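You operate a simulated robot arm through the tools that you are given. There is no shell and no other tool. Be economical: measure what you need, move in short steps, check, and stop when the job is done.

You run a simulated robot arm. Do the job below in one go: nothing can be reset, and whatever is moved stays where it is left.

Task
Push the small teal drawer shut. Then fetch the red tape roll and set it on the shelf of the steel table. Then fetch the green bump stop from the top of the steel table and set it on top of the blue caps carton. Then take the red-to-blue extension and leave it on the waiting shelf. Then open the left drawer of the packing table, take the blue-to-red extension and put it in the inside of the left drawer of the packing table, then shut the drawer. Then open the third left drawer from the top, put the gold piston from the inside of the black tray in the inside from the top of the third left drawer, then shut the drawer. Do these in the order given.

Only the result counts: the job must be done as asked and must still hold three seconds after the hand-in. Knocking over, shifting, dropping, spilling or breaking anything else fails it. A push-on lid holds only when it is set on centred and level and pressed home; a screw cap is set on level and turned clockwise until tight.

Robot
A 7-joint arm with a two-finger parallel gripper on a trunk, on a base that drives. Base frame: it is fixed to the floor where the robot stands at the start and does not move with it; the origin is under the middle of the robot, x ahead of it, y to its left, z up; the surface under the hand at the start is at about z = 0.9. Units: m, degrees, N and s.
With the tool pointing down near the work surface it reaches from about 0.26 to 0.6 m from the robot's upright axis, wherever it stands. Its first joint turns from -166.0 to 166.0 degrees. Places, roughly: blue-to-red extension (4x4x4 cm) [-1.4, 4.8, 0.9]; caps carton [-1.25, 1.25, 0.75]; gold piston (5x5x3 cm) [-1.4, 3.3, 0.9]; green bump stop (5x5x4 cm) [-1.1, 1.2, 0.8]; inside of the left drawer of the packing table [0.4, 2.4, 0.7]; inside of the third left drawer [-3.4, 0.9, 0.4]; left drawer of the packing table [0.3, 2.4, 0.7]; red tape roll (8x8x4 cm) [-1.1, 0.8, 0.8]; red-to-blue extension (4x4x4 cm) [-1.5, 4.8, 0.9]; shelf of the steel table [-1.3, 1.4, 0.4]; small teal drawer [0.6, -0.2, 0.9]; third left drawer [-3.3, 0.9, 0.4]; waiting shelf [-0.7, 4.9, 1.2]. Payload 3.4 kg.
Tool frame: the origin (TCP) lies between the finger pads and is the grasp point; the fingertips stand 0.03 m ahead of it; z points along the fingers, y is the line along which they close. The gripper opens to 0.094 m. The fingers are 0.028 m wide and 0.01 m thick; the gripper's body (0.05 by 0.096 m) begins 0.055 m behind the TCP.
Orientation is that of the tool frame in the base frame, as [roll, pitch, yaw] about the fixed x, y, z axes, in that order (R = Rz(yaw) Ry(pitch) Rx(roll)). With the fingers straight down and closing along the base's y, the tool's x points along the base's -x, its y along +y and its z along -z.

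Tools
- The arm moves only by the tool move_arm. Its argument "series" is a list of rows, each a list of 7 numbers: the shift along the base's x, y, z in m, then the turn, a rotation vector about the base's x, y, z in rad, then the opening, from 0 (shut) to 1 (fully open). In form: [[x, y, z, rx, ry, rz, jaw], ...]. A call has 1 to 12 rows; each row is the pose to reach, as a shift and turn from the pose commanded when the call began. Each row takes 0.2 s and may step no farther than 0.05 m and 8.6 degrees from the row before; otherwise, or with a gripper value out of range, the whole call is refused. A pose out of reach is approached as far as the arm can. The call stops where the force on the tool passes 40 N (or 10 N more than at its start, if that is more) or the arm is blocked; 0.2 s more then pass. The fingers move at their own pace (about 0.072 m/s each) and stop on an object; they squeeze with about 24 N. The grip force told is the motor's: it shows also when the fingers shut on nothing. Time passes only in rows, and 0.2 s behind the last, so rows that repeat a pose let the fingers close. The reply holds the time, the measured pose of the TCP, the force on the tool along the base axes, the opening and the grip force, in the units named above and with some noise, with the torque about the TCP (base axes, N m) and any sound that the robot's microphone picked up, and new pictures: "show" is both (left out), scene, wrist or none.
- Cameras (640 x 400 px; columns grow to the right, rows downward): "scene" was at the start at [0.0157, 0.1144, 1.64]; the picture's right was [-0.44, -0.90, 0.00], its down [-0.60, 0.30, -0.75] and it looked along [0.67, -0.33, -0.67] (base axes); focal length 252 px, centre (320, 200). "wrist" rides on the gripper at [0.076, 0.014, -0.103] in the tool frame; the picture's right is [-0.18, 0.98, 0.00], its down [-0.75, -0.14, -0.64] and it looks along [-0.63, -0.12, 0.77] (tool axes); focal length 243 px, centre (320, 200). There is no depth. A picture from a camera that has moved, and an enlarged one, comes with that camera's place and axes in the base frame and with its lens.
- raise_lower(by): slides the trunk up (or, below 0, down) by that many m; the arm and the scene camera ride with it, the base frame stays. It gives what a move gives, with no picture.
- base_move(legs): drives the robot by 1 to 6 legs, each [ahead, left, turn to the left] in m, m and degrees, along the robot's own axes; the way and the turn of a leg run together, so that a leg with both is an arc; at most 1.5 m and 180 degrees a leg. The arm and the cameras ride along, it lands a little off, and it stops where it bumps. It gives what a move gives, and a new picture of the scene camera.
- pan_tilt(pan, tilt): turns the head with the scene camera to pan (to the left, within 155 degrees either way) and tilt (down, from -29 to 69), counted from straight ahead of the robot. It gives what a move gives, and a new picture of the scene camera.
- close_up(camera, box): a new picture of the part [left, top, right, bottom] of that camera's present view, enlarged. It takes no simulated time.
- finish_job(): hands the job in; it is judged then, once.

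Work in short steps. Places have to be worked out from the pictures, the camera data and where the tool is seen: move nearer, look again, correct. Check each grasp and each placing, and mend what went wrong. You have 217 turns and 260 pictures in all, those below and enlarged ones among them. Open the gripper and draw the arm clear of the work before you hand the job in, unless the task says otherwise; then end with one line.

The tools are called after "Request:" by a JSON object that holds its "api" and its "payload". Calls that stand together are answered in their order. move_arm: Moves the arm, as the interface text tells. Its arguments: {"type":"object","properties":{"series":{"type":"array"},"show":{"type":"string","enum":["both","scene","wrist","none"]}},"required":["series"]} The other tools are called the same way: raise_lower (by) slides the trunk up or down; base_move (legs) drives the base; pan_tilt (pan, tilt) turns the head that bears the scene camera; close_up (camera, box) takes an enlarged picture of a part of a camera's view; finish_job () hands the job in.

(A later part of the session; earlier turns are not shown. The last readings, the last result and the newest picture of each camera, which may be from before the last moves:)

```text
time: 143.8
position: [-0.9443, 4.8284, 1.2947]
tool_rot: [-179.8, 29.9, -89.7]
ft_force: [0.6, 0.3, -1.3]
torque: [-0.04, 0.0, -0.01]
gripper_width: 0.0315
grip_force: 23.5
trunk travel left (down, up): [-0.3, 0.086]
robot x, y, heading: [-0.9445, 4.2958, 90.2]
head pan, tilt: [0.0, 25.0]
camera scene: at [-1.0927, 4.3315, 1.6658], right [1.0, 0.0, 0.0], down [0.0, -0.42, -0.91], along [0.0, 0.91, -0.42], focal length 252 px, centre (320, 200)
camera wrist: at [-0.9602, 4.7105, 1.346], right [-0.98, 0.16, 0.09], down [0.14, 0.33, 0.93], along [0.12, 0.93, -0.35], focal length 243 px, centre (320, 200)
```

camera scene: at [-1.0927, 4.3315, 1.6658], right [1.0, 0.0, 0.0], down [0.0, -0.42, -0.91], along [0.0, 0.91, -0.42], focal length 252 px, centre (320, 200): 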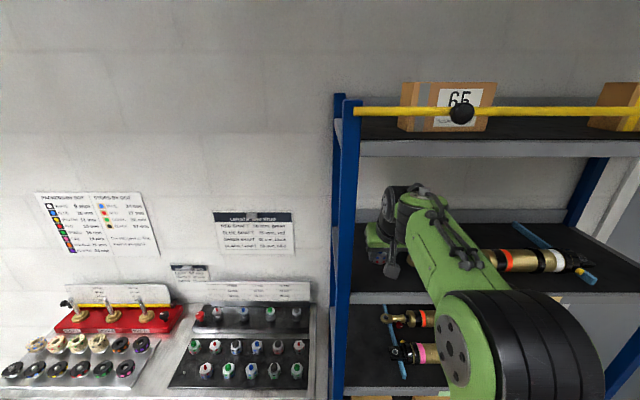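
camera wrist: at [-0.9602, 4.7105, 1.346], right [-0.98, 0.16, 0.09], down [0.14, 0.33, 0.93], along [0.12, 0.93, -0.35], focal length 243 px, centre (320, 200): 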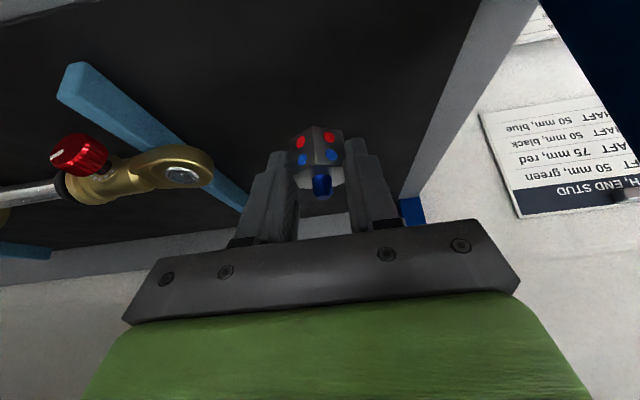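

Clear of the shock's end eye. Lower gently to contact.

Request:
{"api": "move_arm", "payload": {"series": [[0, 0, -0.015, 0, 0, 0, 0], [0, 0, -0.024, 0, 0, 0, 0], [0, 0, -0.028, 0, 0, 0, 0], [0, 0, -0.032, 0, 0, 0, 0], [0, 0, -0.036, 0, 0, 0, 0]], "show": "wrist"}}

```text
time: 144.8
position: [-0.9454, 4.829, 1.2732]
tool_rot: [-179.8, 31.6, -89.8]
ft_force: [0.1, -1.5, 10.5]
torque: [-0.09, 0.12, 0.06]
gripper_width: 0.0315
grip_force: 24.2
trunk travel left (down, up): [-0.3, 0.086]
robot x, y, heading: [-0.942, 4.2951, 90.2]
head pan, tilt: [0.0, 25.0]
stopped in row 5: the force on the tool passed its limit at 44 N (the readings are from after the stop); the commanded pose is now the measured one
camera wrist: at [-0.9612, 4.7099, 1.321], right [-0.98, 0.15, 0.09], down [0.14, 0.31, 0.94], along [0.12, 0.94, -0.32], focal length 243 px, centre (320, 200)
```

wrist: 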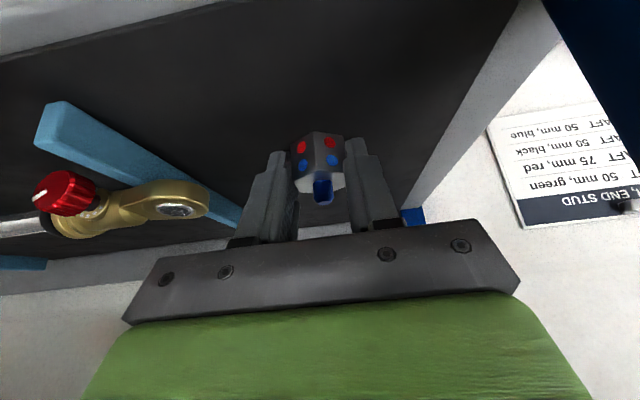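

Contact made. Square the tilt back by 1.6°, open, and withdraw along the tool axis.

Request:
{"api": "move_arm", "payload": {"series": [[0, 0, -0.002, -0.028, 0, 0, 0], [0, 0, -0.002, -0.028, 0, 0, 0.3], [0, 0, -0.002, -0.028, 0, 0, 0.6], [0, 0, -0.002, -0.028, 0, 0, 0.6], [0, -0.012, 0.02, -0.028, 0, 0, 0.6], [0, -0.03, 0.05, -0.028, 0, 0, 0.6], [0, -0.07, 0.07, -0.028, 0, 0, 0.6], [0, -0.11, 0.08, -0.028, 0, 0, 0.6], [0, -0.13, 0.08, -0.028, 0, 0, 0.6]]}}

```text
time: 146.8
position: [-0.9456, 4.6982, 1.3508]
tool_rot: [-179.8, 29.5, -89.8]
ft_force: [-0.4, 0.2, 0.5]
torque: [-0.01, -0.02, 0.0]
gripper_width: 0.0563
grip_force: 0.1
trunk travel left (down, up): [-0.3, 0.086]
robot x, y, heading: [-0.9422, 4.2983, 90.1]
head pan, tilt: [0.0, 25.0]
camera scene: at [-1.0928, 4.3285, 1.6659], right [1.0, 0.0, 0.0], down [0.0, -0.42, -0.91], along [0.0, 0.91, -0.42], focal length 252 px, centre (320, 200)
camera wrist: at [-0.9605, 4.5805, 1.4023], right [-0.98, 0.16, 0.09], down [0.14, 0.34, 0.93], along [0.12, 0.93, -0.36], focal length 243 px, centre (320, 200)
```

scene: 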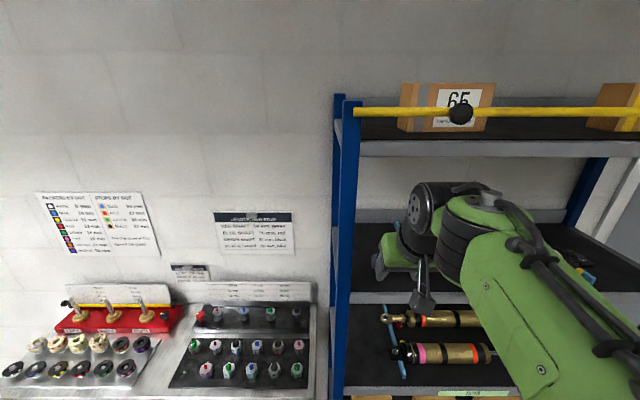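
wrist: 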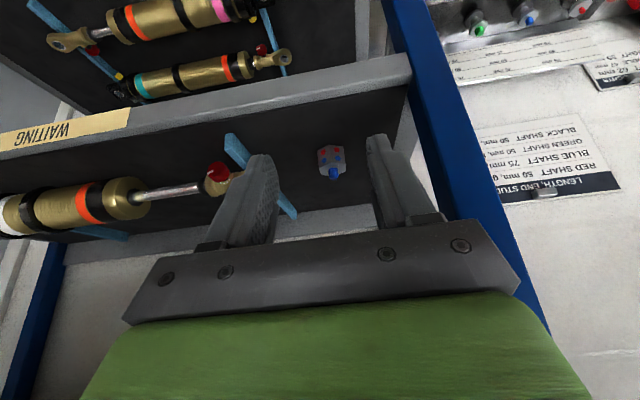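

The red-to-blue extension stands on the waiting shelf. Next is opening the packing table's left drawer: fold the arm and drive there (facing +x at y≈2.4).

Request:
{"api": "move_arm", "payload": {"series": [[0, -0.01, 0, -0.13, 0, 0, 0.6], [0, -0.03, -0.01, -0.26, 0, 0, 0.6], [0, -0.04, -0.03, -0.39, 0, 0, 0.6], [0, -0.05, -0.06, -0.515, 0, 0, 0.6], [0, -0.06, -0.1, -0.515, 0, 0, 0.6]], "show": "none"}}

Request:
{"api": "base_move", "payload": {"legs": [[-0.2, 0, 0], [0, -0.5, 0], [0, 0, -90]]}}

Request:
{"api": "pan_tilt", "payload": {"pan": -50, "tilt": 30}}

```text
time: 148.0
position: [-0.9452, 4.6378, 1.252]
tool_rot: [180.0, -0.1, -89.8]
ft_force: [-0.2, -1.3, -0.5]
torque: [-0.01, 0.0, 0.0]
gripper_width: 0.0565
grip_force: 0.1
trunk travel left (down, up): [-0.3, 0.086]
robot x, y, heading: [-0.9394, 4.2978, 90.0]
head pan, tilt: [0.0, 25.0]
```

```text
time: 155.9
position: [-0.102, 4.1024, 1.2507]
tool_rot: [179.9, 0.0, -179.6]
ft_force: [-0.1, 0.2, 0.4]
torque: [-0.01, 0.03, 0.02]
gripper_width: 0.0565
grip_force: 0.2
trunk travel left (down, up): [-0.3, 0.086]
robot x, y, heading: [-0.4434, 4.0925, 0.4]
head pan, tilt: [0.0, 25.0]
camera scene: at [-0.4115, 4.2485, 1.6659], right [0.0, -1.0, 0.0], down [-0.42, 0.0, -0.91], along [0.91, 0.0, -0.42], focal length 252 px, centre (320, 200)
```

scene: 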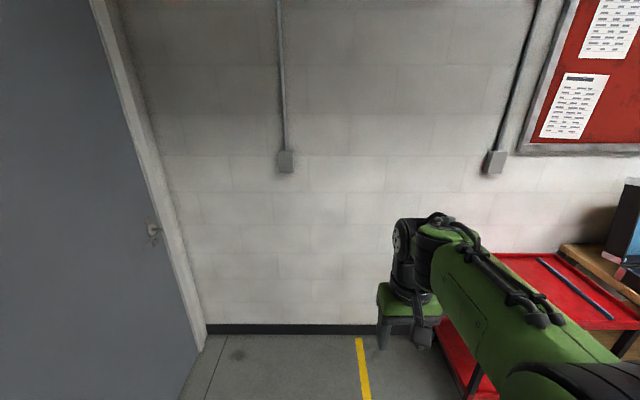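

```text
time: 157.1
position: [-0.1015, 4.1031, 1.2523]
tool_rot: [180.0, 0.0, -179.6]
ft_force: [-0.3, -0.2, 0.4]
torque: [0.0, 0.0, -0.03]
gripper_width: 0.0566
grip_force: 0.0
trunk travel left (down, up): [-0.3, 0.086]
robot x, y, heading: [-0.4402, 4.0947, 0.4]
head pan, tilt: [-50.0, 30.0]
camera scene: at [-0.4451, 4.1791, 1.658], right [-0.76, -0.65, 0.0], down [-0.32, 0.38, -0.87], along [0.56, -0.66, -0.5], focal length 252 px, centre (320, 200)
```

scene: 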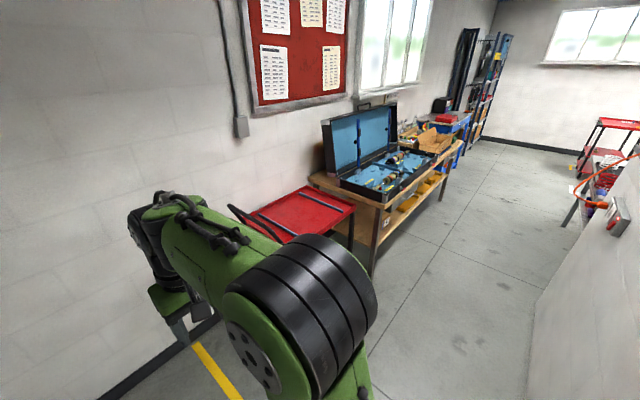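

Clear path at x≈−0.44. Slide right 1.6 m along the corridor to y≈2.45, then look at the drawers.

Request:
{"api": "base_move", "payload": {"legs": [[0, -0.85, -0.4], [0, -0.8, 0]]}}

Request:
{"api": "pan_tilt", "payload": {"pan": 0, "tilt": 55}}

Request:
{"api": "close_up", "payload": {"camera": "wrist", "box": [0, 0, 640, 400]}}

```text
time: 165.5
position: [-0.1116, 2.44, 1.2514]
tool_rot: [-180.0, 0.0, 179.2]
ft_force: [0.2, 0.0, 0.1]
torque: [0.03, -0.01, -0.02]
gripper_width: 0.0564
grip_force: 0.0
trunk travel left (down, up): [-0.3, 0.086]
robot x, y, heading: [-0.4531, 2.4408, -0.9]
head pan, tilt: [-50.0, 30.0]
camera scene: at [-0.4546, 2.5241, 1.658], right [-0.78, -0.63, 0.0], down [-0.32, 0.39, -0.87], along [0.55, -0.67, -0.5], focal length 252 px, centre (320, 200)
```

scene: 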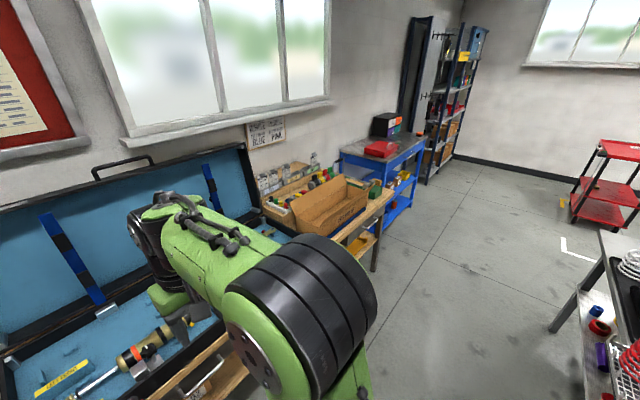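

```text
time: 166.7
position: [-0.1127, 2.4415, 1.2512]
tool_rot: [180.0, 0.0, 179.3]
ft_force: [-0.5, 0.6, 0.1]
torque: [0.01, -0.02, 0.0]
gripper_width: 0.0562
grip_force: 0.1
trunk travel left (down, up): [-0.3, 0.086]
robot x, y, heading: [-0.4541, 2.4408, -0.8]
head pan, tilt: [0.0, 55.0]
camera scene: at [-0.4395, 2.5937, 1.6219], right [-0.02, -1.0, 0.0], down [-0.82, 0.01, -0.57], along [0.57, -0.01, -0.82], focal length 252 px, centre (320, 200)
```

scene: 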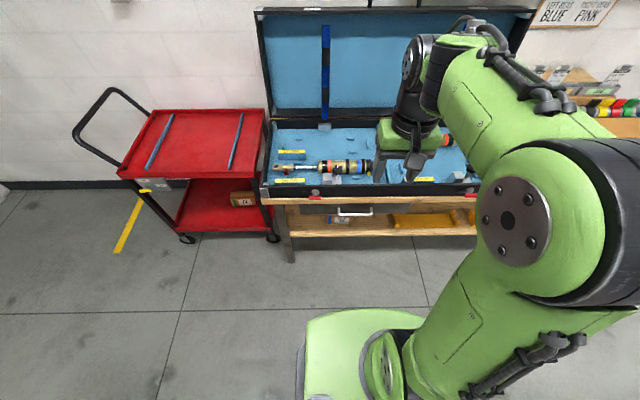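

```text
1.00 times, centred on (320, 200) of wrist (not enlarged: the box is as wide or as high as the picture)
camera zoom: at [-0.19, 2.4559, 1.3546], right [0.2, 0.98, 0.0], down [0.75, -0.15, 0.64], along [0.63, -0.13, -0.77], focal length 243 px, centre (320, 200)
```

zoom: 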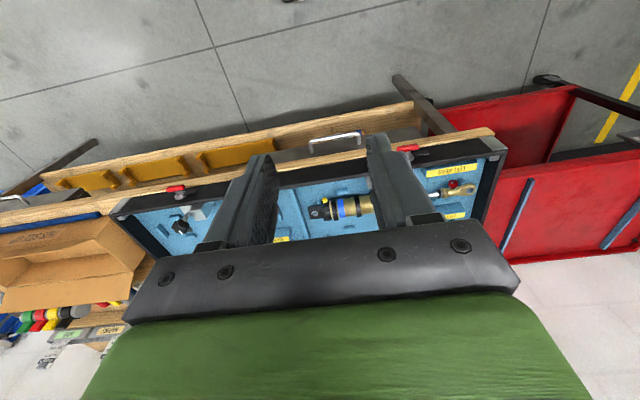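

The grey drawer with a bar handle sits below the tabletop. Zoom on it.

Request:
{"api": "close_up", "payload": {"camera": "scene", "box": [260, 170, 480, 280]}}

Request:
{"api": "close_up", "payload": {"camera": "wrist", "box": [240, 80, 440, 200]}}

```text
2.91 times, centred on (370, 225) of scene
camera zoom: at [-0.4395, 2.5937, 1.6219], right [-0.02, -1.0, 0.0], down [-0.82, 0.01, -0.57], along [0.57, -0.01, -0.82], focal length 732 px, centre (174, 127)
```

zoom: 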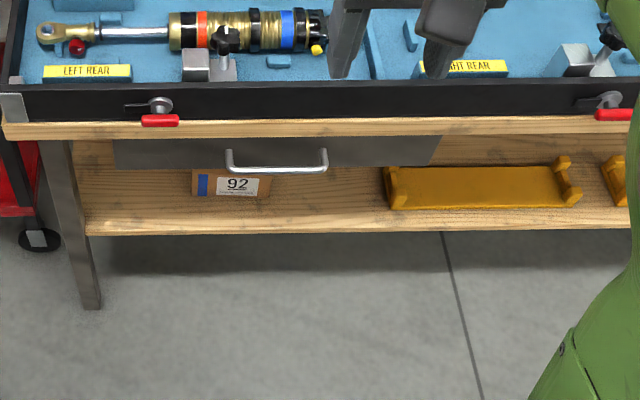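

```text
3.20 times, centred on (340, 140) of wrist
camera zoom: at [-0.19, 2.4559, 1.3546], right [0.2, 0.98, 0.0], down [0.75, -0.15, 0.64], along [0.63, -0.13, -0.77], focal length 776 px, centre (256, 392)
```

zoom: 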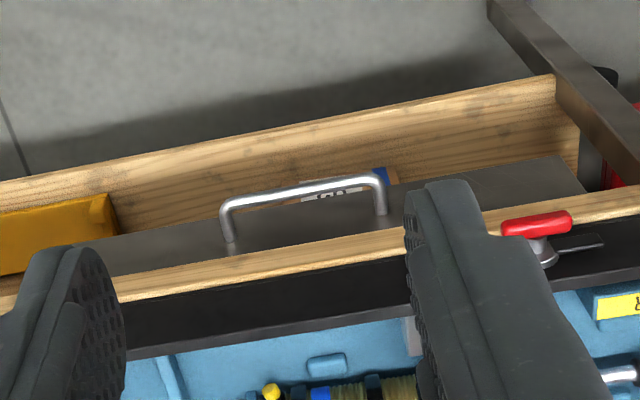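

Triangulated handle bar: (0.109, 2.4345, 0.7275), running along y, right under the table edge. I'll lower the trunk and turn the gripper 90° so it can grip the bar from the front.

Request:
{"api": "raise_lower", "payload": {"by": -0.3}}

Request:
{"api": "move_arm", "payload": {"series": [[0, 0, 0, 0, 0, 0.131, 0.6], [0, 0, 0, 0, 0, 0.262, 0.6], [0, 0, 0, 0, 0, 0.393, 0.6], [0, 0, 0, 0, 0, 0.524, 0.6], [0, 0, 0, 0, 0, 0.654, 0.6], [0, 0, 0, 0, 0, 0.785, 0.6], [0, 0, 0, 0, 0, 0.916, 0.6], [0, 0, 0, 0, 0, 1.047, 0.6], [0, 0, 0, 0, 0, 1.178, 0.6], [0, 0, 0, 0, 0, 1.309, 0.6], [0, 0, 0, 0, 0, 1.44, 0.6], [0, 0, 0, 0, 0, 1.571, 0.6]], "show": "none"}}

```text
time: 169.7
position: [-0.1134, 2.4418, 0.9522]
tool_rot: [180.0, 0.0, 179.1]
ft_force: [0.2, -0.7, 0.5]
torque: [-0.01, 0.03, 0.0]
gripper_width: 0.0564
grip_force: 0.0
trunk travel left (down, up): [0.0, 0.386]
robot x, y, heading: [-0.4572, 2.4427, -0.9]
head pan, tilt: [0.0, 55.0]
```

```text
time: 172.3
position: [-0.1137, 2.4397, 0.9527]
tool_rot: [179.9, 0.0, -90.6]
ft_force: [0.0, 0.0, -0.6]
torque: [0.02, -0.01, 0.0]
gripper_width: 0.0564
grip_force: 0.0
trunk travel left (down, up): [0.0, 0.386]
robot x, y, heading: [-0.4539, 2.4404, -0.8]
head pan, tilt: [0.0, 55.0]
```

Now tilt forward 60° while moving down in front of the bar.

Request:
{"api": "move_arm", "payload": {"series": [[0.025, 0, -0.01, 0, -0.117, 0, 0.6], [0.05, 0, -0.02, 0, -0.233, 0, 0.6], [0.07, 0, -0.035, 0, -0.35, 0, 0.6], [0.085, -0.002, -0.055, 0, -0.467, 0, 0.6], [0.095, -0.003, -0.08, 0, -0.583, 0, 0.6], [0.1, -0.004, -0.11, 0, -0.7, 0, 0.6], [0.105, -0.005, -0.14, 0, -0.817, 0, 0.6], [0.11, -0.005, -0.165, 0, -0.933, 0, 0.6], [0.114, -0.005, -0.19, 0, -1.05, 0, 0.6]]}}

```text
time: 174.3
position: [0.0, 2.4358, 0.7602]
tool_rot: [-119.7, 0.7, -90.4]
ft_force: [0.5, 0.6, 0.2]
torque: [-0.03, -0.01, 0.01]
gripper_width: 0.0564
grip_force: 0.0
trunk travel left (down, up): [0.0, 0.386]
robot x, y, heading: [-0.4533, 2.4413, -1.0]
head pan, tilt: [0.0, 55.0]
camera scene: at [-0.4392, 2.5935, 1.3229], right [-0.02, -1.0, 0.0], down [-0.82, 0.01, -0.57], along [0.57, -0.01, -0.82], focal length 252 px, centre (320, 200)
camera wrist: at [-0.0972, 2.3601, 0.7998], right [-0.49, 0.2, -0.85], down [-0.48, 0.75, 0.45], along [0.73, 0.63, -0.27], focal length 243 px, centre (320, 200)
```

scene: 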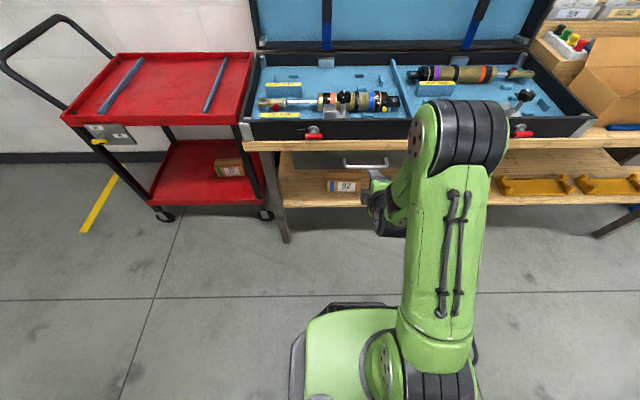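
wrist: 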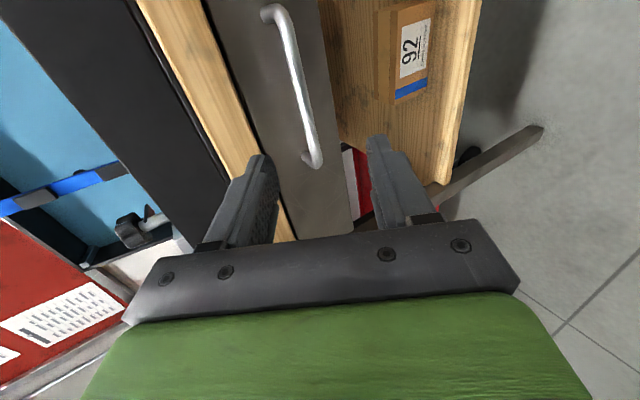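

Bar confirmed near (0.107, 2.43, 0.7275). Advance with the gripper about 0.038 m open so the bar sits between fingertips, then close.

Request:
{"api": "move_arm", "payload": {"series": [[0.0, -0.003, 0.0, 0, 0, 0, 0.42], [0.03, -0.003, -0.008, 0, 0, 0, 0.42], [0.06, -0.003, -0.015, 0, 0, 0, 0.42], [0.08, -0.003, -0.02, 0, 0, 0, 0.42], [0.09, -0.003, -0.0227, 0, 0, 0, 0.42]]}}

```text
time: 175.5
position: [0.0901, 2.4341, 0.7406]
tool_rot: [-119.7, 0.7, -90.3]
ft_force: [-0.1, 0.2, -2.2]
torque: [-0.01, -0.03, 0.0]
gripper_width: 0.0393
grip_force: 0.1
trunk travel left (down, up): [0.0, 0.386]
robot x, y, heading: [-0.4526, 2.4433, -0.8]
head pan, tilt: [0.0, 55.0]
camera scene: at [-0.4394, 2.5937, 1.3229], right [-0.02, -1.0, 0.0], down [-0.82, 0.01, -0.57], along [0.57, -0.01, -0.82], focal length 252 px, centre (320, 200)
camera wrist: at [-0.0067, 2.3571, 0.7778], right [-0.49, 0.2, -0.85], down [-0.48, 0.75, 0.45], along [0.73, 0.63, -0.27], focal length 243 px, centre (320, 200)
```

scene: 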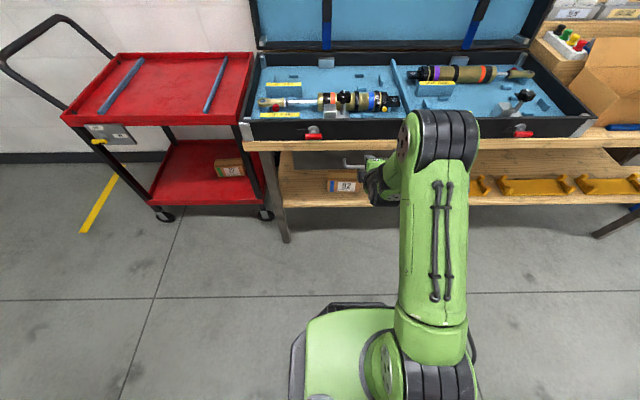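
wrist: 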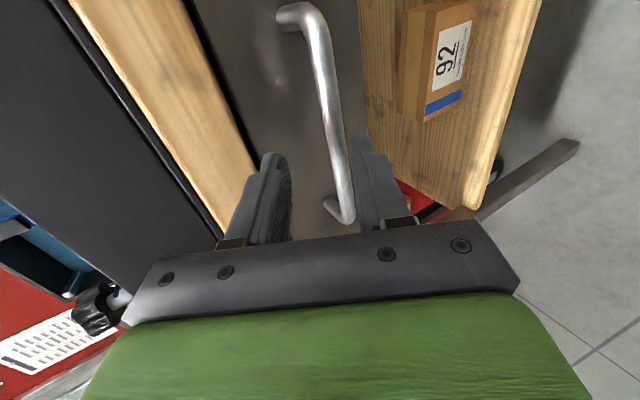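

The bar lies between the fingers. Close the grip.

Request:
{"api": "move_arm", "payload": {"series": [[0, 0, 0, 0, 0, 0, 0.2], [0, 0, 0, 0, 0, 0, 0], [0, 0, 0, 0, 0, 0, 0]], "show": "wrist"}}

```text
time: 176.3
position: [0.0902, 2.4342, 0.7399]
tool_rot: [-119.8, 0.6, -90.4]
ft_force: [0.3, 0.2, 0.4]
torque: [0.03, -0.02, 0.01]
gripper_width: 0.0
grip_force: 24.0
trunk travel left (down, up): [0.0, 0.386]
robot x, y, heading: [-0.4532, 2.44, -0.9]
head pan, tilt: [0.0, 55.0]
camera wrist: at [-0.0071, 2.357, 0.7779], right [-0.49, 0.2, -0.85], down [-0.48, 0.75, 0.45], along [0.73, 0.63, -0.27], focal length 243 px, centre (320, 200)
```

wrist: 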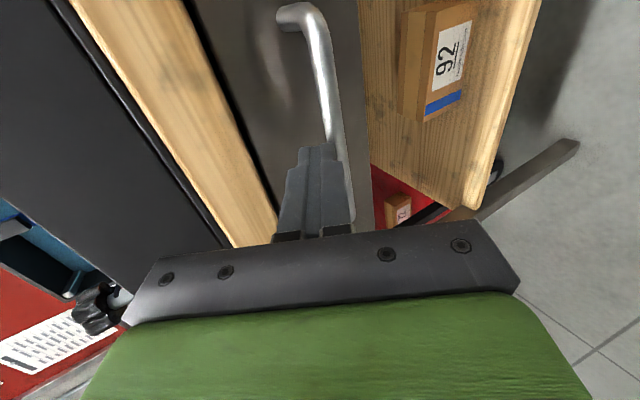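

Missed: re-triangulation from two wrist views puts the bar at about x 0.1235, z 0.709. Back off, reopen, and go in to the corrected place.

Request:
{"api": "move_arm", "payload": {"series": [[-0.03, 0, 0.01, 0, 0, 0, 0], [-0.04, 0, 0.005, 0, 0, 0, 0.45], [-0.03, 0, -0.002, 0, 0, 0, 0.45], [-0.01, -0.001, -0.01, 0, 0, 0, 0.45], [0.01, -0.002, -0.018, 0, 0, 0, 0.45], [0.02, -0.002, -0.0225, 0, 0, 0, 0.45], [0.02, -0.002, -0.0225, 0, 0, 0, 0.2], [0.02, -0.002, -0.0225, 0, 0, 0, 0.0], [0.02, -0.002, -0.0225, 0, 0, 0, 0.0]], "show": "wrist"}}

```text
time: 178.3
position: [0.1101, 2.4314, 0.7154]
tool_rot: [-120.1, 0.7, -90.3]
ft_force: [-4.8, 0.4, -7.9]
torque: [-0.58, 0.12, 0.59]
gripper_width: 0.0117
grip_force: 44.9
trunk travel left (down, up): [0.0, 0.386]
robot x, y, heading: [-0.4576, 2.4448, -0.8]
head pan, tilt: [0.0, 55.0]
camera wrist: at [0.0129, 2.3549, 0.7544], right [-0.49, 0.2, -0.85], down [-0.48, 0.75, 0.45], along [0.73, 0.63, -0.28], focal length 243 px, centre (320, 200)
```

wrist: 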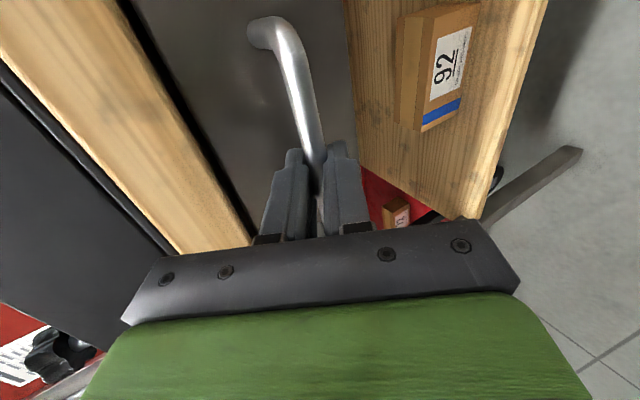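

The bar is gripped (0.012 m). Pull back with the arm 0.1 m first.

Request:
{"api": "move_arm", "payload": {"series": [[-0.02, 0, 0, 0, 0, 0, 0], [-0.04, 0, 0, 0, 0, 0, 0], [-0.06, 0, 0, 0, 0, 0, 0], [-0.08, 0, 0, 0, 0, 0, 0], [-0.1, 0, 0, 0, 0, 0, 0]]}}

```text
time: 179.5
position: [0.0111, 2.4314, 0.7158]
tool_rot: [-120.0, 0.6, -90.4]
ft_force: [-0.4, 4.1, -19.9]
torque: [-0.67, 0.3, 0.49]
gripper_width: 0.0115
grip_force: 45.1
trunk travel left (down, up): [0.0, 0.386]
robot x, y, heading: [-0.454, 2.441, -0.6]
head pan, tilt: [0.0, 55.0]
camera scene: at [-0.4377, 2.5942, 1.3228], right [-0.02, -1.0, 0.0], down [-0.82, 0.01, -0.57], along [0.57, -0.01, -0.82], focal length 252 px, centre (320, 200)
camera wrist: at [-0.087, 2.3548, 0.7545], right [-0.49, 0.2, -0.85], down [-0.48, 0.75, 0.45], along [0.73, 0.63, -0.28], focal length 243 px, centre (320, 200)
```

scene: 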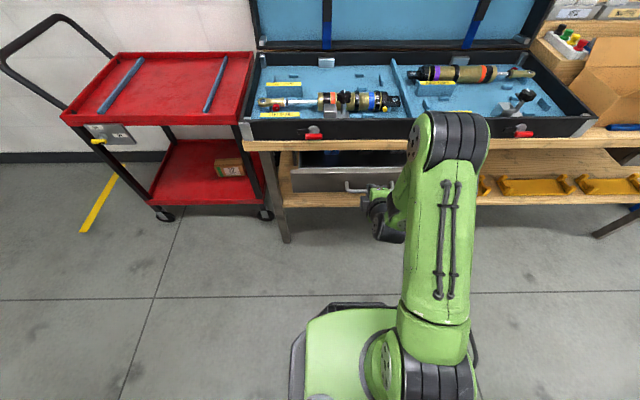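
wrist: 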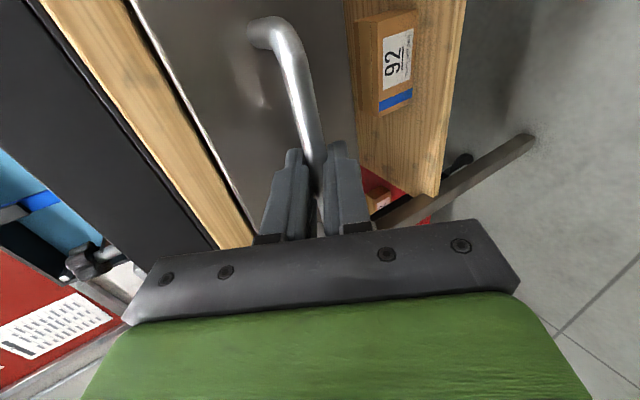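

Drawer is sliding out. Continue by driving back 0.13 m.

Request:
{"api": "base_move", "payload": {"legs": [[-0.13, 0, 0]]}}

Request:
{"api": "close_up", "payload": {"camera": "scene", "box": [230, 90, 480, 250]}}

```text
time: 180.8
position: [-0.1195, 2.4315, 0.7158]
tool_rot: [-120.0, 0.6, -90.4]
ft_force: [-0.7, -6.0, -25.5]
torque: [-0.9, 0.31, 0.14]
gripper_width: 0.0114
grip_force: 44.7
trunk travel left (down, up): [0.0, 0.386]
robot x, y, heading: [-0.5836, 2.4407, -0.7]
head pan, tilt: [0.0, 55.0]
camera scene: at [-0.567, 2.5952, 1.3229], right [-0.02, -1.0, 0.0], down [-0.82, 0.01, -0.57], along [0.57, -0.01, -0.82], focal length 252 px, centre (320, 200)
```

scene: 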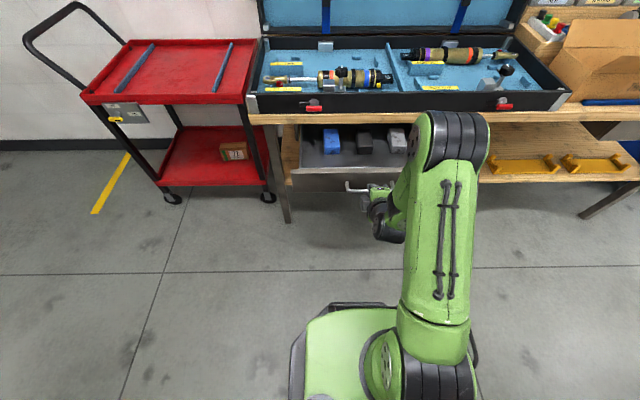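

```text
2.50 times, centred on (355, 170) of scene
camera zoom: at [-0.567, 2.5952, 1.3229], right [-0.02, -1.0, 0.0], down [-0.82, 0.01, -0.57], along [0.57, -0.01, -0.82], focal length 629 px, centre (232, 275)
```

zoom: 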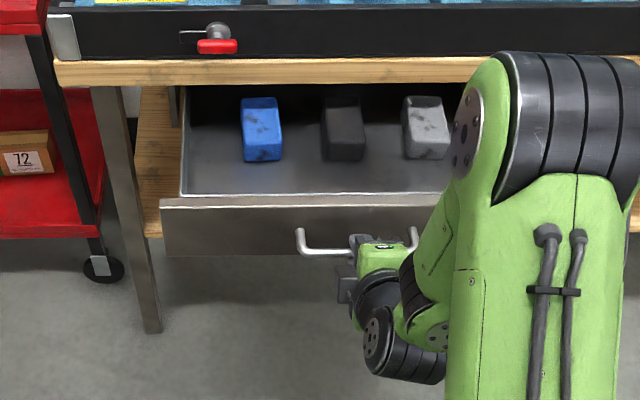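

Opened ~0.23 m, with free space in front of three blocks. Release the bar and back off while rising and un-tilting.

Request:
{"api": "move_arm", "payload": {"series": [[0, 0, 0, 0, 0, 0, 0.3], [0, 0, 0, 0, 0, 0, 0.45], [-0.015, 0, 0.009, 0, 0, 0, 0.45], [-0.03, 0, 0.017, 0, 0, 0, 0.45], [-0.04, 0, 0.04, 0, 0.11, 0, 0.45], [-0.045, 0, 0.08, 0, 0.23, 0, 0.45], [-0.05, 0, 0.12, 0, 0.35, 0, 0.45], [-0.05, 0, 0.16, 0, 0.47, 0, 0.45], [-0.05, 0, 0.2, 0, 0.59, 0, 0.45], [-0.05, 0, 0.23, 0, 0.71, 0, 0.45], [-0.05, 0, 0.26, 0, 0.83, 0, 0.45], [-0.05, 0, 0.29, 0, 0.94, 0, 0.45]]}}

```text
time: 183.4
position: [-0.1676, 2.4325, 1.0046]
tool_rot: [-174.0, 0.0, -90.7]
ft_force: [0.2, -0.4, -0.3]
torque: [0.01, 0.02, -0.02]
gripper_width: 0.0424
grip_force: 0.0
trunk travel left (down, up): [0.0, 0.386]
robot x, y, heading: [-0.5848, 2.4468, -0.9]
head pan, tilt: [0.0, 55.0]
camera scene: at [-0.5688, 2.5957, 1.3229], right [-0.02, -1.0, 0.0], down [-0.82, 0.01, -0.57], along [0.57, -0.01, -0.82], focal length 252 px, centre (320, 200)
camera wrist: at [-0.1957, 2.3557, 1.1072], right [-0.98, 0.2, -0.1], down [0.08, 0.75, 0.65], along [0.21, 0.63, -0.75], focal length 243 px, centre (320, 200)
```

scene: 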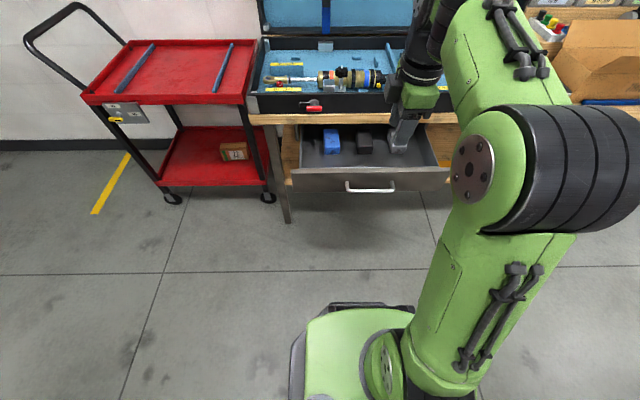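
wrist: 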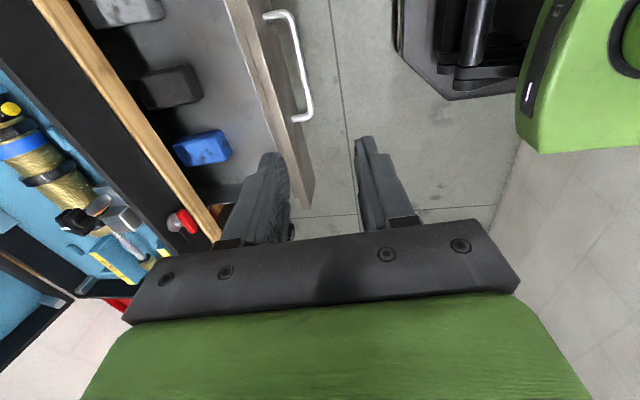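

Undo the wrist yaw, raise the trunk, and drive back to the bench.

Request:
{"api": "move_arm", "payload": {"series": [[0, 0, 0, 0, 0.05, -0.131, 0.6], [0, 0, 0, 0, 0.1, -0.262, 0.6], [0, 0, 0, 0, 0.1, -0.393, 0.6], [0, 0, 0, 0, 0.1, -0.524, 0.6], [0, 0, 0, 0, 0.1, -0.654, 0.6], [0, 0, 0, 0, 0.1, -0.785, 0.6], [0, 0, 0, 0, 0.1, -0.916, 0.6], [0, 0, 0, 0, 0.1, -1.047, 0.6], [0, 0, 0, 0, 0.1, -1.178, 0.6], [0, 0, 0, 0, 0.1, -1.309, 0.6], [0, 0, 0, 0, 0.1, -1.44, 0.6], [0, 0, 0, 0, 0.1, -1.571, 0.6]], "show": "none"}}

Request:
{"api": "raise_lower", "payload": {"by": 0.3}}

Request:
{"api": "base_move", "payload": {"legs": [[0, 0.85, 0.9], [0, 0.8, 0], [0, 0, 90], [0, 0.84, 0], [0.2, 0, 0]]}}

```text
time: 186.0
position: [-0.1702, 2.4312, 1.0064]
tool_rot: [-177.6, -3.8, 179.2]
ft_force: [-0.4, 0.6, 0.0]
torque: [0.01, -0.02, 0.02]
gripper_width: 0.0561
grip_force: 0.0
trunk travel left (down, up): [0.0, 0.386]
robot x, y, heading: [-0.586, 2.4447, -1.1]
head pan, tilt: [0.0, 55.0]
```

```text
time: 189.0
position: [-0.1699, 2.4317, 1.3054]
tool_rot: [-177.5, -3.6, 179.3]
ft_force: [0.5, -0.8, 0.9]
torque: [0.04, 0.0, -0.01]
gripper_width: 0.0565
grip_force: 0.1
trunk travel left (down, up): [-0.3, 0.086]
robot x, y, heading: [-0.5849, 2.446, -0.9]
head pan, tilt: [0.0, 55.0]
```

```text
time: 206.4
position: [-1.3763, 4.7306, 1.3061]
tool_rot: [-177.5, -3.9, -91.4]
ft_force: [-0.1, 0.6, -1.0]
torque: [-0.01, 0.01, -0.01]
gripper_width: 0.0564
grip_force: 0.0
trunk travel left (down, up): [-0.3, 0.086]
robot x, y, heading: [-1.3948, 4.3151, 88.5]
head pan, tilt: [0.0, 55.0]
camera scene: at [-1.5449, 4.3338, 1.6219], right [1.0, -0.03, 0.0], down [-0.02, -0.82, -0.57], along [0.02, 0.57, -0.82], focal length 252 px, centre (320, 200)
```

scene: 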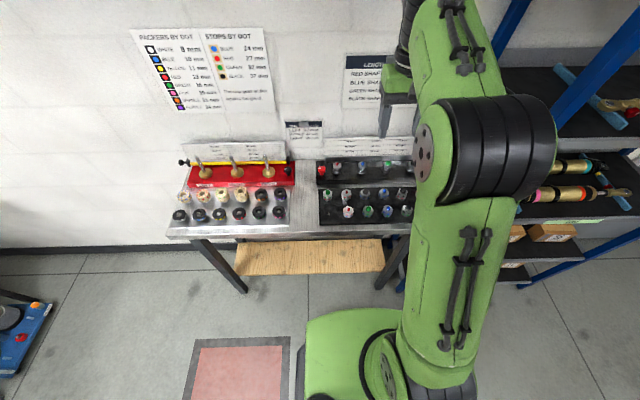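

Back at the bench; the blue-to-red piece is around (−1.434, 4.796). Tilt forward 30° and come down to a pre-grasp above it.

Request:
{"api": "move_arm", "payload": {"series": [[-0.006, 0.0, -0.03, 0.066, 0.005, 0.003, 0.6], [-0.013, 0.0, -0.07, 0.132, 0.01, 0.006, 0.6], [-0.02, 0.0, -0.11, 0.198, 0.015, 0.009, 0.6], [-0.027, 0.0, -0.15, 0.264, 0.02, 0.012, 0.6], [-0.034, 0.0, -0.19, 0.33, 0.025, 0.015, 0.6], [-0.041, 0.01, -0.23, 0.396, 0.03, 0.018, 0.6], [-0.048, 0.02, -0.27, 0.462, 0.035, 0.021, 0.6], [-0.055, 0.035, -0.31, 0.528, 0.04, 0.025, 0.6], [-0.058, 0.053, -0.345, 0.592, 0.044, 0.025, 0.6]], "show": "wrist"}}

Request:
{"api": "close_up", "payload": {"camera": "wrist", "box": [220, 60, 400, 180]}}

```text
time: 208.4
position: [-1.4332, 4.7853, 0.9589]
tool_rot: [179.4, 30.2, -90.7]
ft_force: [0.0, 0.3, -0.5]
torque: [-0.02, -0.03, -0.02]
gripper_width: 0.0564
grip_force: 0.1
trunk travel left (down, up): [-0.3, 0.086]
robot x, y, heading: [-1.3941, 4.3212, 88.2]
head pan, tilt: [0.0, 55.0]
camera wrist: at [-1.4486, 4.6666, 1.0104], right [-0.98, 0.17, 0.1], down [0.15, 0.33, 0.93], along [0.12, 0.93, -0.35], focal length 243 px, centre (320, 200)
```

wrist: 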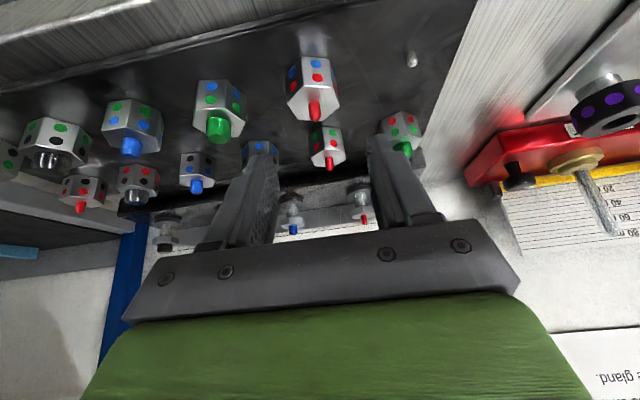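

```text
3.33 times, centred on (310, 120) of wrist
camera zoom: at [-1.4486, 4.6666, 1.0104], right [-0.98, 0.17, 0.1], down [0.15, 0.33, 0.93], along [0.12, 0.93, -0.35], focal length 809 px, centre (353, 467)
```

zoom: 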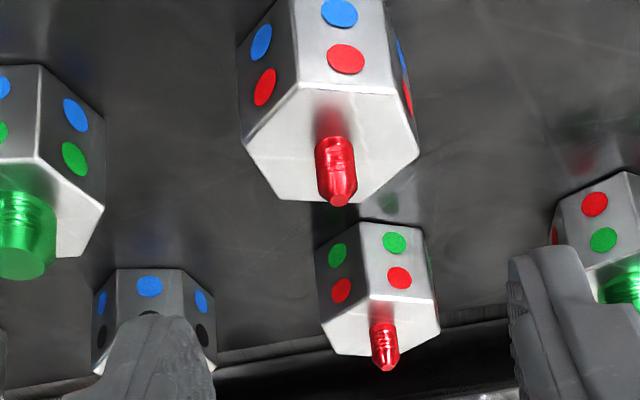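

Piece centre (−1.435, 4.794); its flats are rotated ~12–15°. Rotate the hand by 0.2 rad to match, descend, and close.

Request:
{"api": "move_arm", "payload": {"series": [[0.0, -0.002, 0, 0, 0, 0.1, 0.6], [0.0, -0.003, -0.01, 0, 0, 0.2, 0.6], [0.0, -0.003, -0.03, 0, 0, 0.2, 0.6], [0.0, -0.003, -0.045, 0, 0, 0.2, 0.6], [0.0, -0.003, -0.052, 0, 0, 0.2, 0.6], [0.0, -0.003, -0.052, 0, 0, 0.2, 0.3], [0.0, -0.003, -0.052, 0, 0, 0.2, 0], [0.0, -0.003, -0.052, 0, 0, 0.2, 0]], "show": "wrist"}}

```text
time: 210.2
position: [-1.4336, 4.7813, 0.9088]
tool_rot: [179.3, 30.2, -79.2]
ft_force: [-0.1, 0.2, -0.2]
torque: [0.01, 0.04, 0.02]
gripper_width: 0.0313
grip_force: 23.8
trunk travel left (down, up): [-0.3, 0.086]
robot x, y, heading: [-1.3917, 4.3125, 88.3]
head pan, tilt: [0.0, 55.0]
camera wrist: at [-1.4258, 4.6619, 0.9594], right [-0.99, -0.03, 0.1], down [0.08, 0.35, 0.93], along [-0.07, 0.94, -0.35], focal length 243 px, centre (320, 200)
```

wrist: 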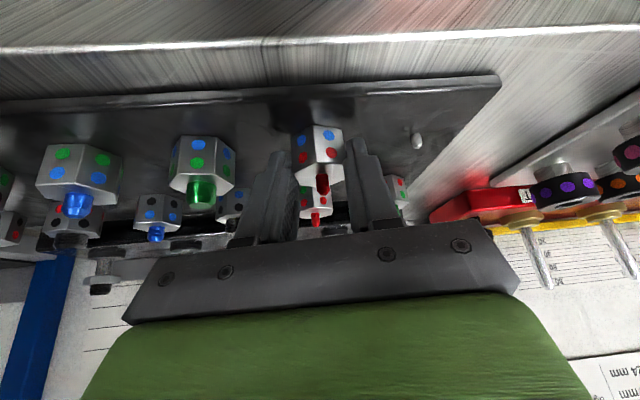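

Gripped the blue-to-red piece. Lift straight up and retract.

Request:
{"api": "move_arm", "payload": {"series": [[0, 0, 0.02, 0, 0, 0, 0], [0, 0, 0.05, 0, 0, 0, 0], [0, -0.01, 0.09, 0, 0, 0, 0], [0, -0.02, 0.13, 0, 0, -0.05, 0], [0.01, -0.03, 0.17, 0, 0, -0.1, 0], [0.02, -0.04, 0.21, 0, 0, -0.15, 0], [0.02, -0.05, 0.25, 0, 0, -0.2, 0], [0.02, -0.05, 0.29, 0, 0, -0.2, 0]], "show": "wrist"}}

Request:
{"api": "base_move", "payload": {"legs": [[-0.22, 0, 1.7], [0, -0.84, 0], [0, 0, -90], [0, -0.8, 0], [0, -0.8, 0]]}}

```text
time: 212.0
position: [-1.4136, 4.7274, 1.1992]
tool_rot: [179.4, 30.2, -90.8]
ft_force: [-0.3, -0.1, -0.9]
torque: [-0.01, 0.02, 0.0]
gripper_width: 0.0316
grip_force: 24.3
trunk travel left (down, up): [-0.3, 0.086]
robot x, y, heading: [-1.3965, 4.3178, 88.5]
head pan, tilt: [0.0, 55.0]
camera wrist: at [-1.429, 4.6105, 1.2503], right [-0.98, 0.17, 0.1], down [0.15, 0.33, 0.93], along [0.12, 0.93, -0.35], focal length 243 px, centre (320, 200)
```

wrist: 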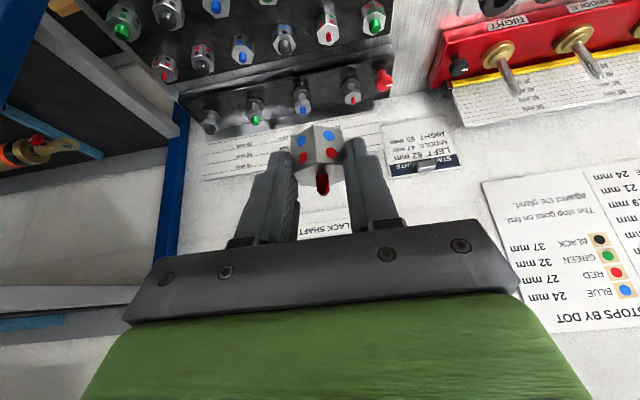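

```text
time: 229.3
position: [-0.1366, 2.5336, 1.2002]
tool_rot: [179.3, 30.2, -178.3]
ft_force: [-0.2, 0.2, -1.2]
torque: [0.03, 0.0, 0.01]
gripper_width: 0.0314
grip_force: 24.7
trunk travel left (down, up): [-0.3, 0.086]
robot x, y, heading: [-0.5444, 2.5001, 0.8]
head pan, tilt: [0.0, 55.0]
camera scene: at [-0.5367, 2.6493, 1.622], right [0.01, -1.0, 0.0], down [-0.82, -0.01, -0.57], along [0.57, 0.01, -0.82], focal length 252 px, centre (320, 200)
```

scene: 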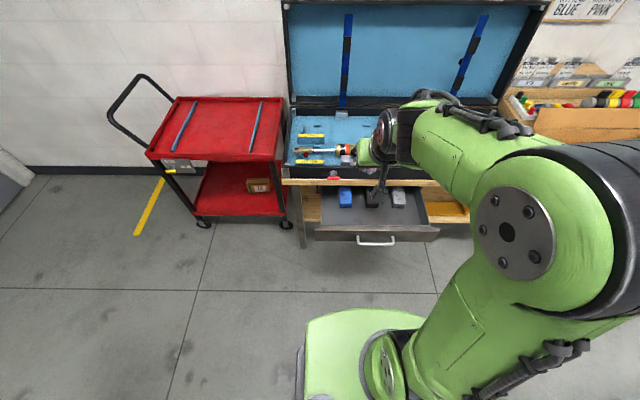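

Now above the open drawer. I'll align the base, lower the trunk, and reduce the tilt to 15° so the camera clears the drawer front.

Request:
{"api": "base_move", "payload": {"legs": [[0, -0.09, -0.8]]}}

Request:
{"api": "raise_lower", "payload": {"by": -0.2}}

Request:
{"api": "move_arm", "payload": {"series": [[0.03, 0, 0, 0, 0.09, 0, 0], [0.07, 0, -0.01, 0, 0.18, 0, 0], [0.11, 0, -0.03, 0, 0.262, 0, 0], [0.137, 0, -0.06, 0, 0.262, 0, 0], [0.137, 0, -0.1, 0, 0.262, 0, 0]]}}

```text
time: 230.4
position: [-0.1353, 2.4389, 1.1993]
tool_rot: [179.4, 30.2, -179.1]
ft_force: [-0.4, -0.5, -1.1]
torque: [0.02, -0.05, 0.05]
gripper_width: 0.0312
grip_force: 24.3
trunk travel left (down, up): [-0.3, 0.086]
robot x, y, heading: [-0.5446, 2.4089, 0.1]
head pan, tilt: [0.0, 55.0]
camera scene: at [-0.5342, 2.5584, 1.6221], right [0.0, -1.0, 0.0], down [-0.82, 0.0, -0.57], along [0.57, 0.0, -0.82], focal length 252 px, centre (320, 200)
```

scene: 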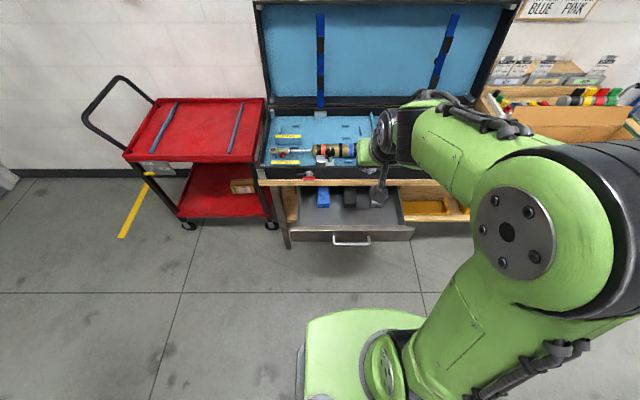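

```text
time: 232.6
position: [-0.135, 2.4403, 0.9987]
tool_rot: [179.3, 30.2, -179.0]
ft_force: [-0.2, -0.5, 0.8]
torque: [0.01, -0.02, 0.03]
gripper_width: 0.0313
grip_force: 24.0
trunk travel left (down, up): [-0.1, 0.286]
robot x, y, heading: [-0.5479, 2.4097, -0.2]
head pan, tilt: [0.0, 55.0]
```

```text
time: 233.8
position: [0.0024, 2.4396, 0.8981]
tool_rot: [179.2, 15.1, -179.1]
ft_force: [0.2, -1.4, -1.3]
torque: [0.0, 0.0, 0.01]
gripper_width: 0.031
grip_force: 24.2
trunk travel left (down, up): [-0.1, 0.286]
robot x, y, heading: [-0.5493, 2.4114, -0.0]
head pan, tilt: [0.0, 55.0]
camera scene: at [-0.5337, 2.5602, 1.4222], right [0.0, -1.0, 0.0], down [-0.82, 0.0, -0.57], along [0.57, 0.0, -0.82], focal length 252 px, centre (320, 200)
camera wrist: at [-0.0989, 2.4502, 0.9783], right [0.16, 0.98, 0.06], down [0.56, -0.14, 0.81], along [0.81, -0.1, -0.58], focal length 243 px, centre (320, 200)
```

scene: 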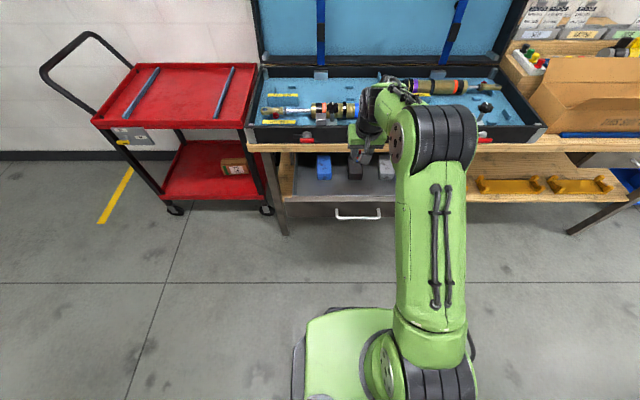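
wrist: 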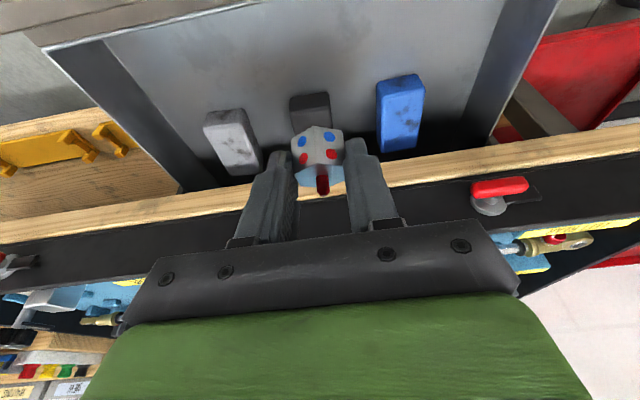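

Drawer floor is free below the piece. Lower in: fast to z≈0.735, then small steps.

Request:
{"api": "move_arm", "payload": {"series": [[-0.004, 0, -0.04, 0, 0, 0, 0], [-0.006, 0, -0.08, 0, 0, 0, 0], [-0.006, 0, -0.115, 0, 0, 0, 0], [-0.006, 0, -0.145, 0, 0, 0, 0], [-0.006, 0, -0.16, 0, 0, 0, 0]]}}

```text
time: 235.0
position: [-0.0027, 2.4387, 0.7381]
tool_rot: [179.1, 15.2, -179.2]
ft_force: [1.1, 0.6, -0.8]
torque: [0.01, -0.02, -0.02]
gripper_width: 0.0314
grip_force: 24.5
trunk travel left (down, up): [-0.1, 0.286]
robot x, y, heading: [-0.5485, 2.4099, 0.0]
head pan, tilt: [0.0, 55.0]
camera scene: at [-0.5339, 2.5601, 1.4222], right [0.0, -1.0, 0.0], down [-0.82, 0.0, -0.57], along [0.57, 0.0, -0.82], focal length 252 px, centre (320, 200)
camera wrist: at [-0.1057, 2.4506, 0.8182], right [0.16, 0.99, 0.06], down [0.56, -0.14, 0.81], along [0.81, -0.1, -0.58], focal length 243 px, centre (320, 200)
```

scene: 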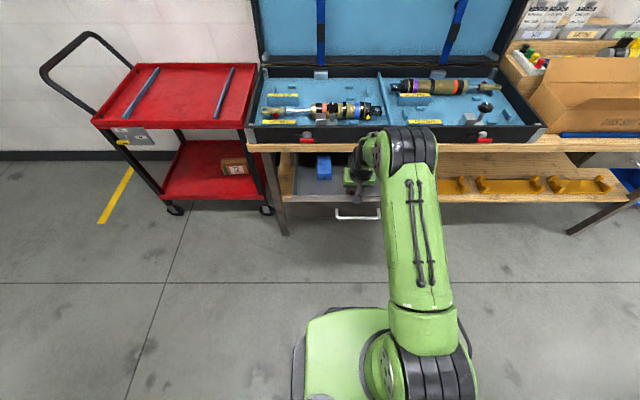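
wrist: 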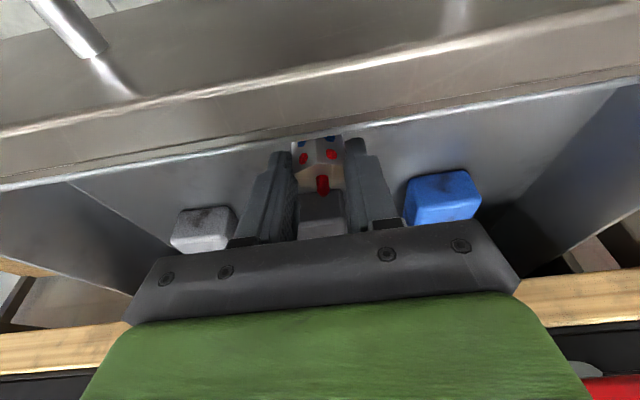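

Slightly forward for wall clearance, then lower in small steps to the drawer floor.

Request:
{"api": "move_arm", "payload": {"series": [[0.012, 0, -0.004, 0, 0, 0, 0], [0.012, 0, -0.009, 0, 0, 0, 0], [0.012, 0, -0.014, 0, 0, 0, 0], [0.012, 0, -0.018, 0, 0, 0, 0], [0.012, 0, -0.022, 0, 0, 0, 0], [0.012, 0, -0.026, 0, 0, 0, 0]], "show": "wrist"}}

```text
time: 236.4
position: [0.0084, 2.4401, 0.7152]
tool_rot: [179.1, 15.6, -179.2]
ft_force: [0.0, -0.1, 14.9]
torque: [0.0, -0.38, -0.02]
gripper_width: 0.0316
grip_force: 24.3
trunk travel left (down, up): [-0.1, 0.286]
robot x, y, heading: [-0.5467, 2.4064, -0.1]
head pan, tilt: [0.0, 55.0]
camera wrist: at [-0.0932, 2.4503, 0.7945], right [0.16, 0.98, 0.06], down [0.56, -0.14, 0.82], along [0.82, -0.1, -0.57], focal length 243 px, centre (320, 200)
```

wrist: 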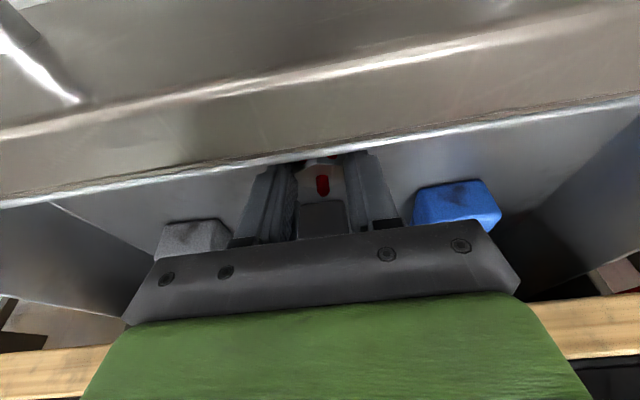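

Contact. Open gently and withdraw upward along the tool axis.

Request:
{"api": "move_arm", "payload": {"series": [[0, 0, 0, 0, 0, 0, 0.36], [0, 0, 0, 0, 0, 0, 0.45], [0, 0, 0, 0, 0, 0, 0.6], [-0.004, 0, 0.015, 0, 0, 0, 0.6], [-0.011, 0, 0.04, 0, 0, 0, 0.6], [-0.02, 0, 0.08, 0, 0, 0, 0.6], [-0.02, 0, 0.12, 0, 0, 0, 0.6], [-0.02, 0, 0.16, 0, 0, 0, 0.6]], "show": "wrist"}}

```text
time: 238.2
position: [-0.0109, 2.4389, 0.8721]
tool_rot: [179.1, 15.0, -179.3]
ft_force: [-0.7, 0.2, 1.0]
torque: [-0.02, -0.04, 0.0]
gripper_width: 0.0565
grip_force: 0.0
trunk travel left (down, up): [-0.1, 0.286]
robot x, y, heading: [-0.5479, 2.411, -0.1]
head pan, tilt: [0.0, 55.0]
camera wrist: at [-0.1134, 2.45, 0.9525], right [0.16, 0.98, 0.06], down [0.56, -0.14, 0.81], along [0.81, -0.1, -0.58], focal length 243 px, centre (320, 200)
```

wrist: 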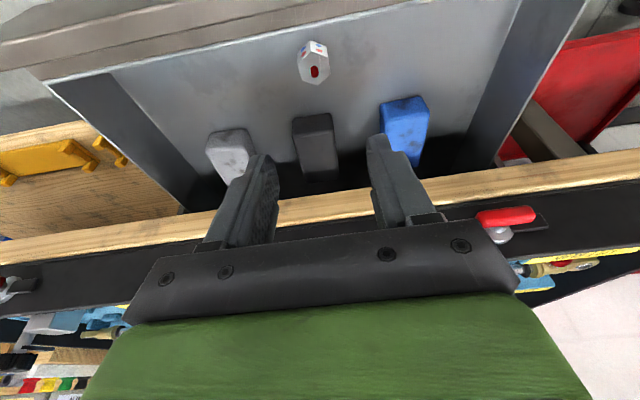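

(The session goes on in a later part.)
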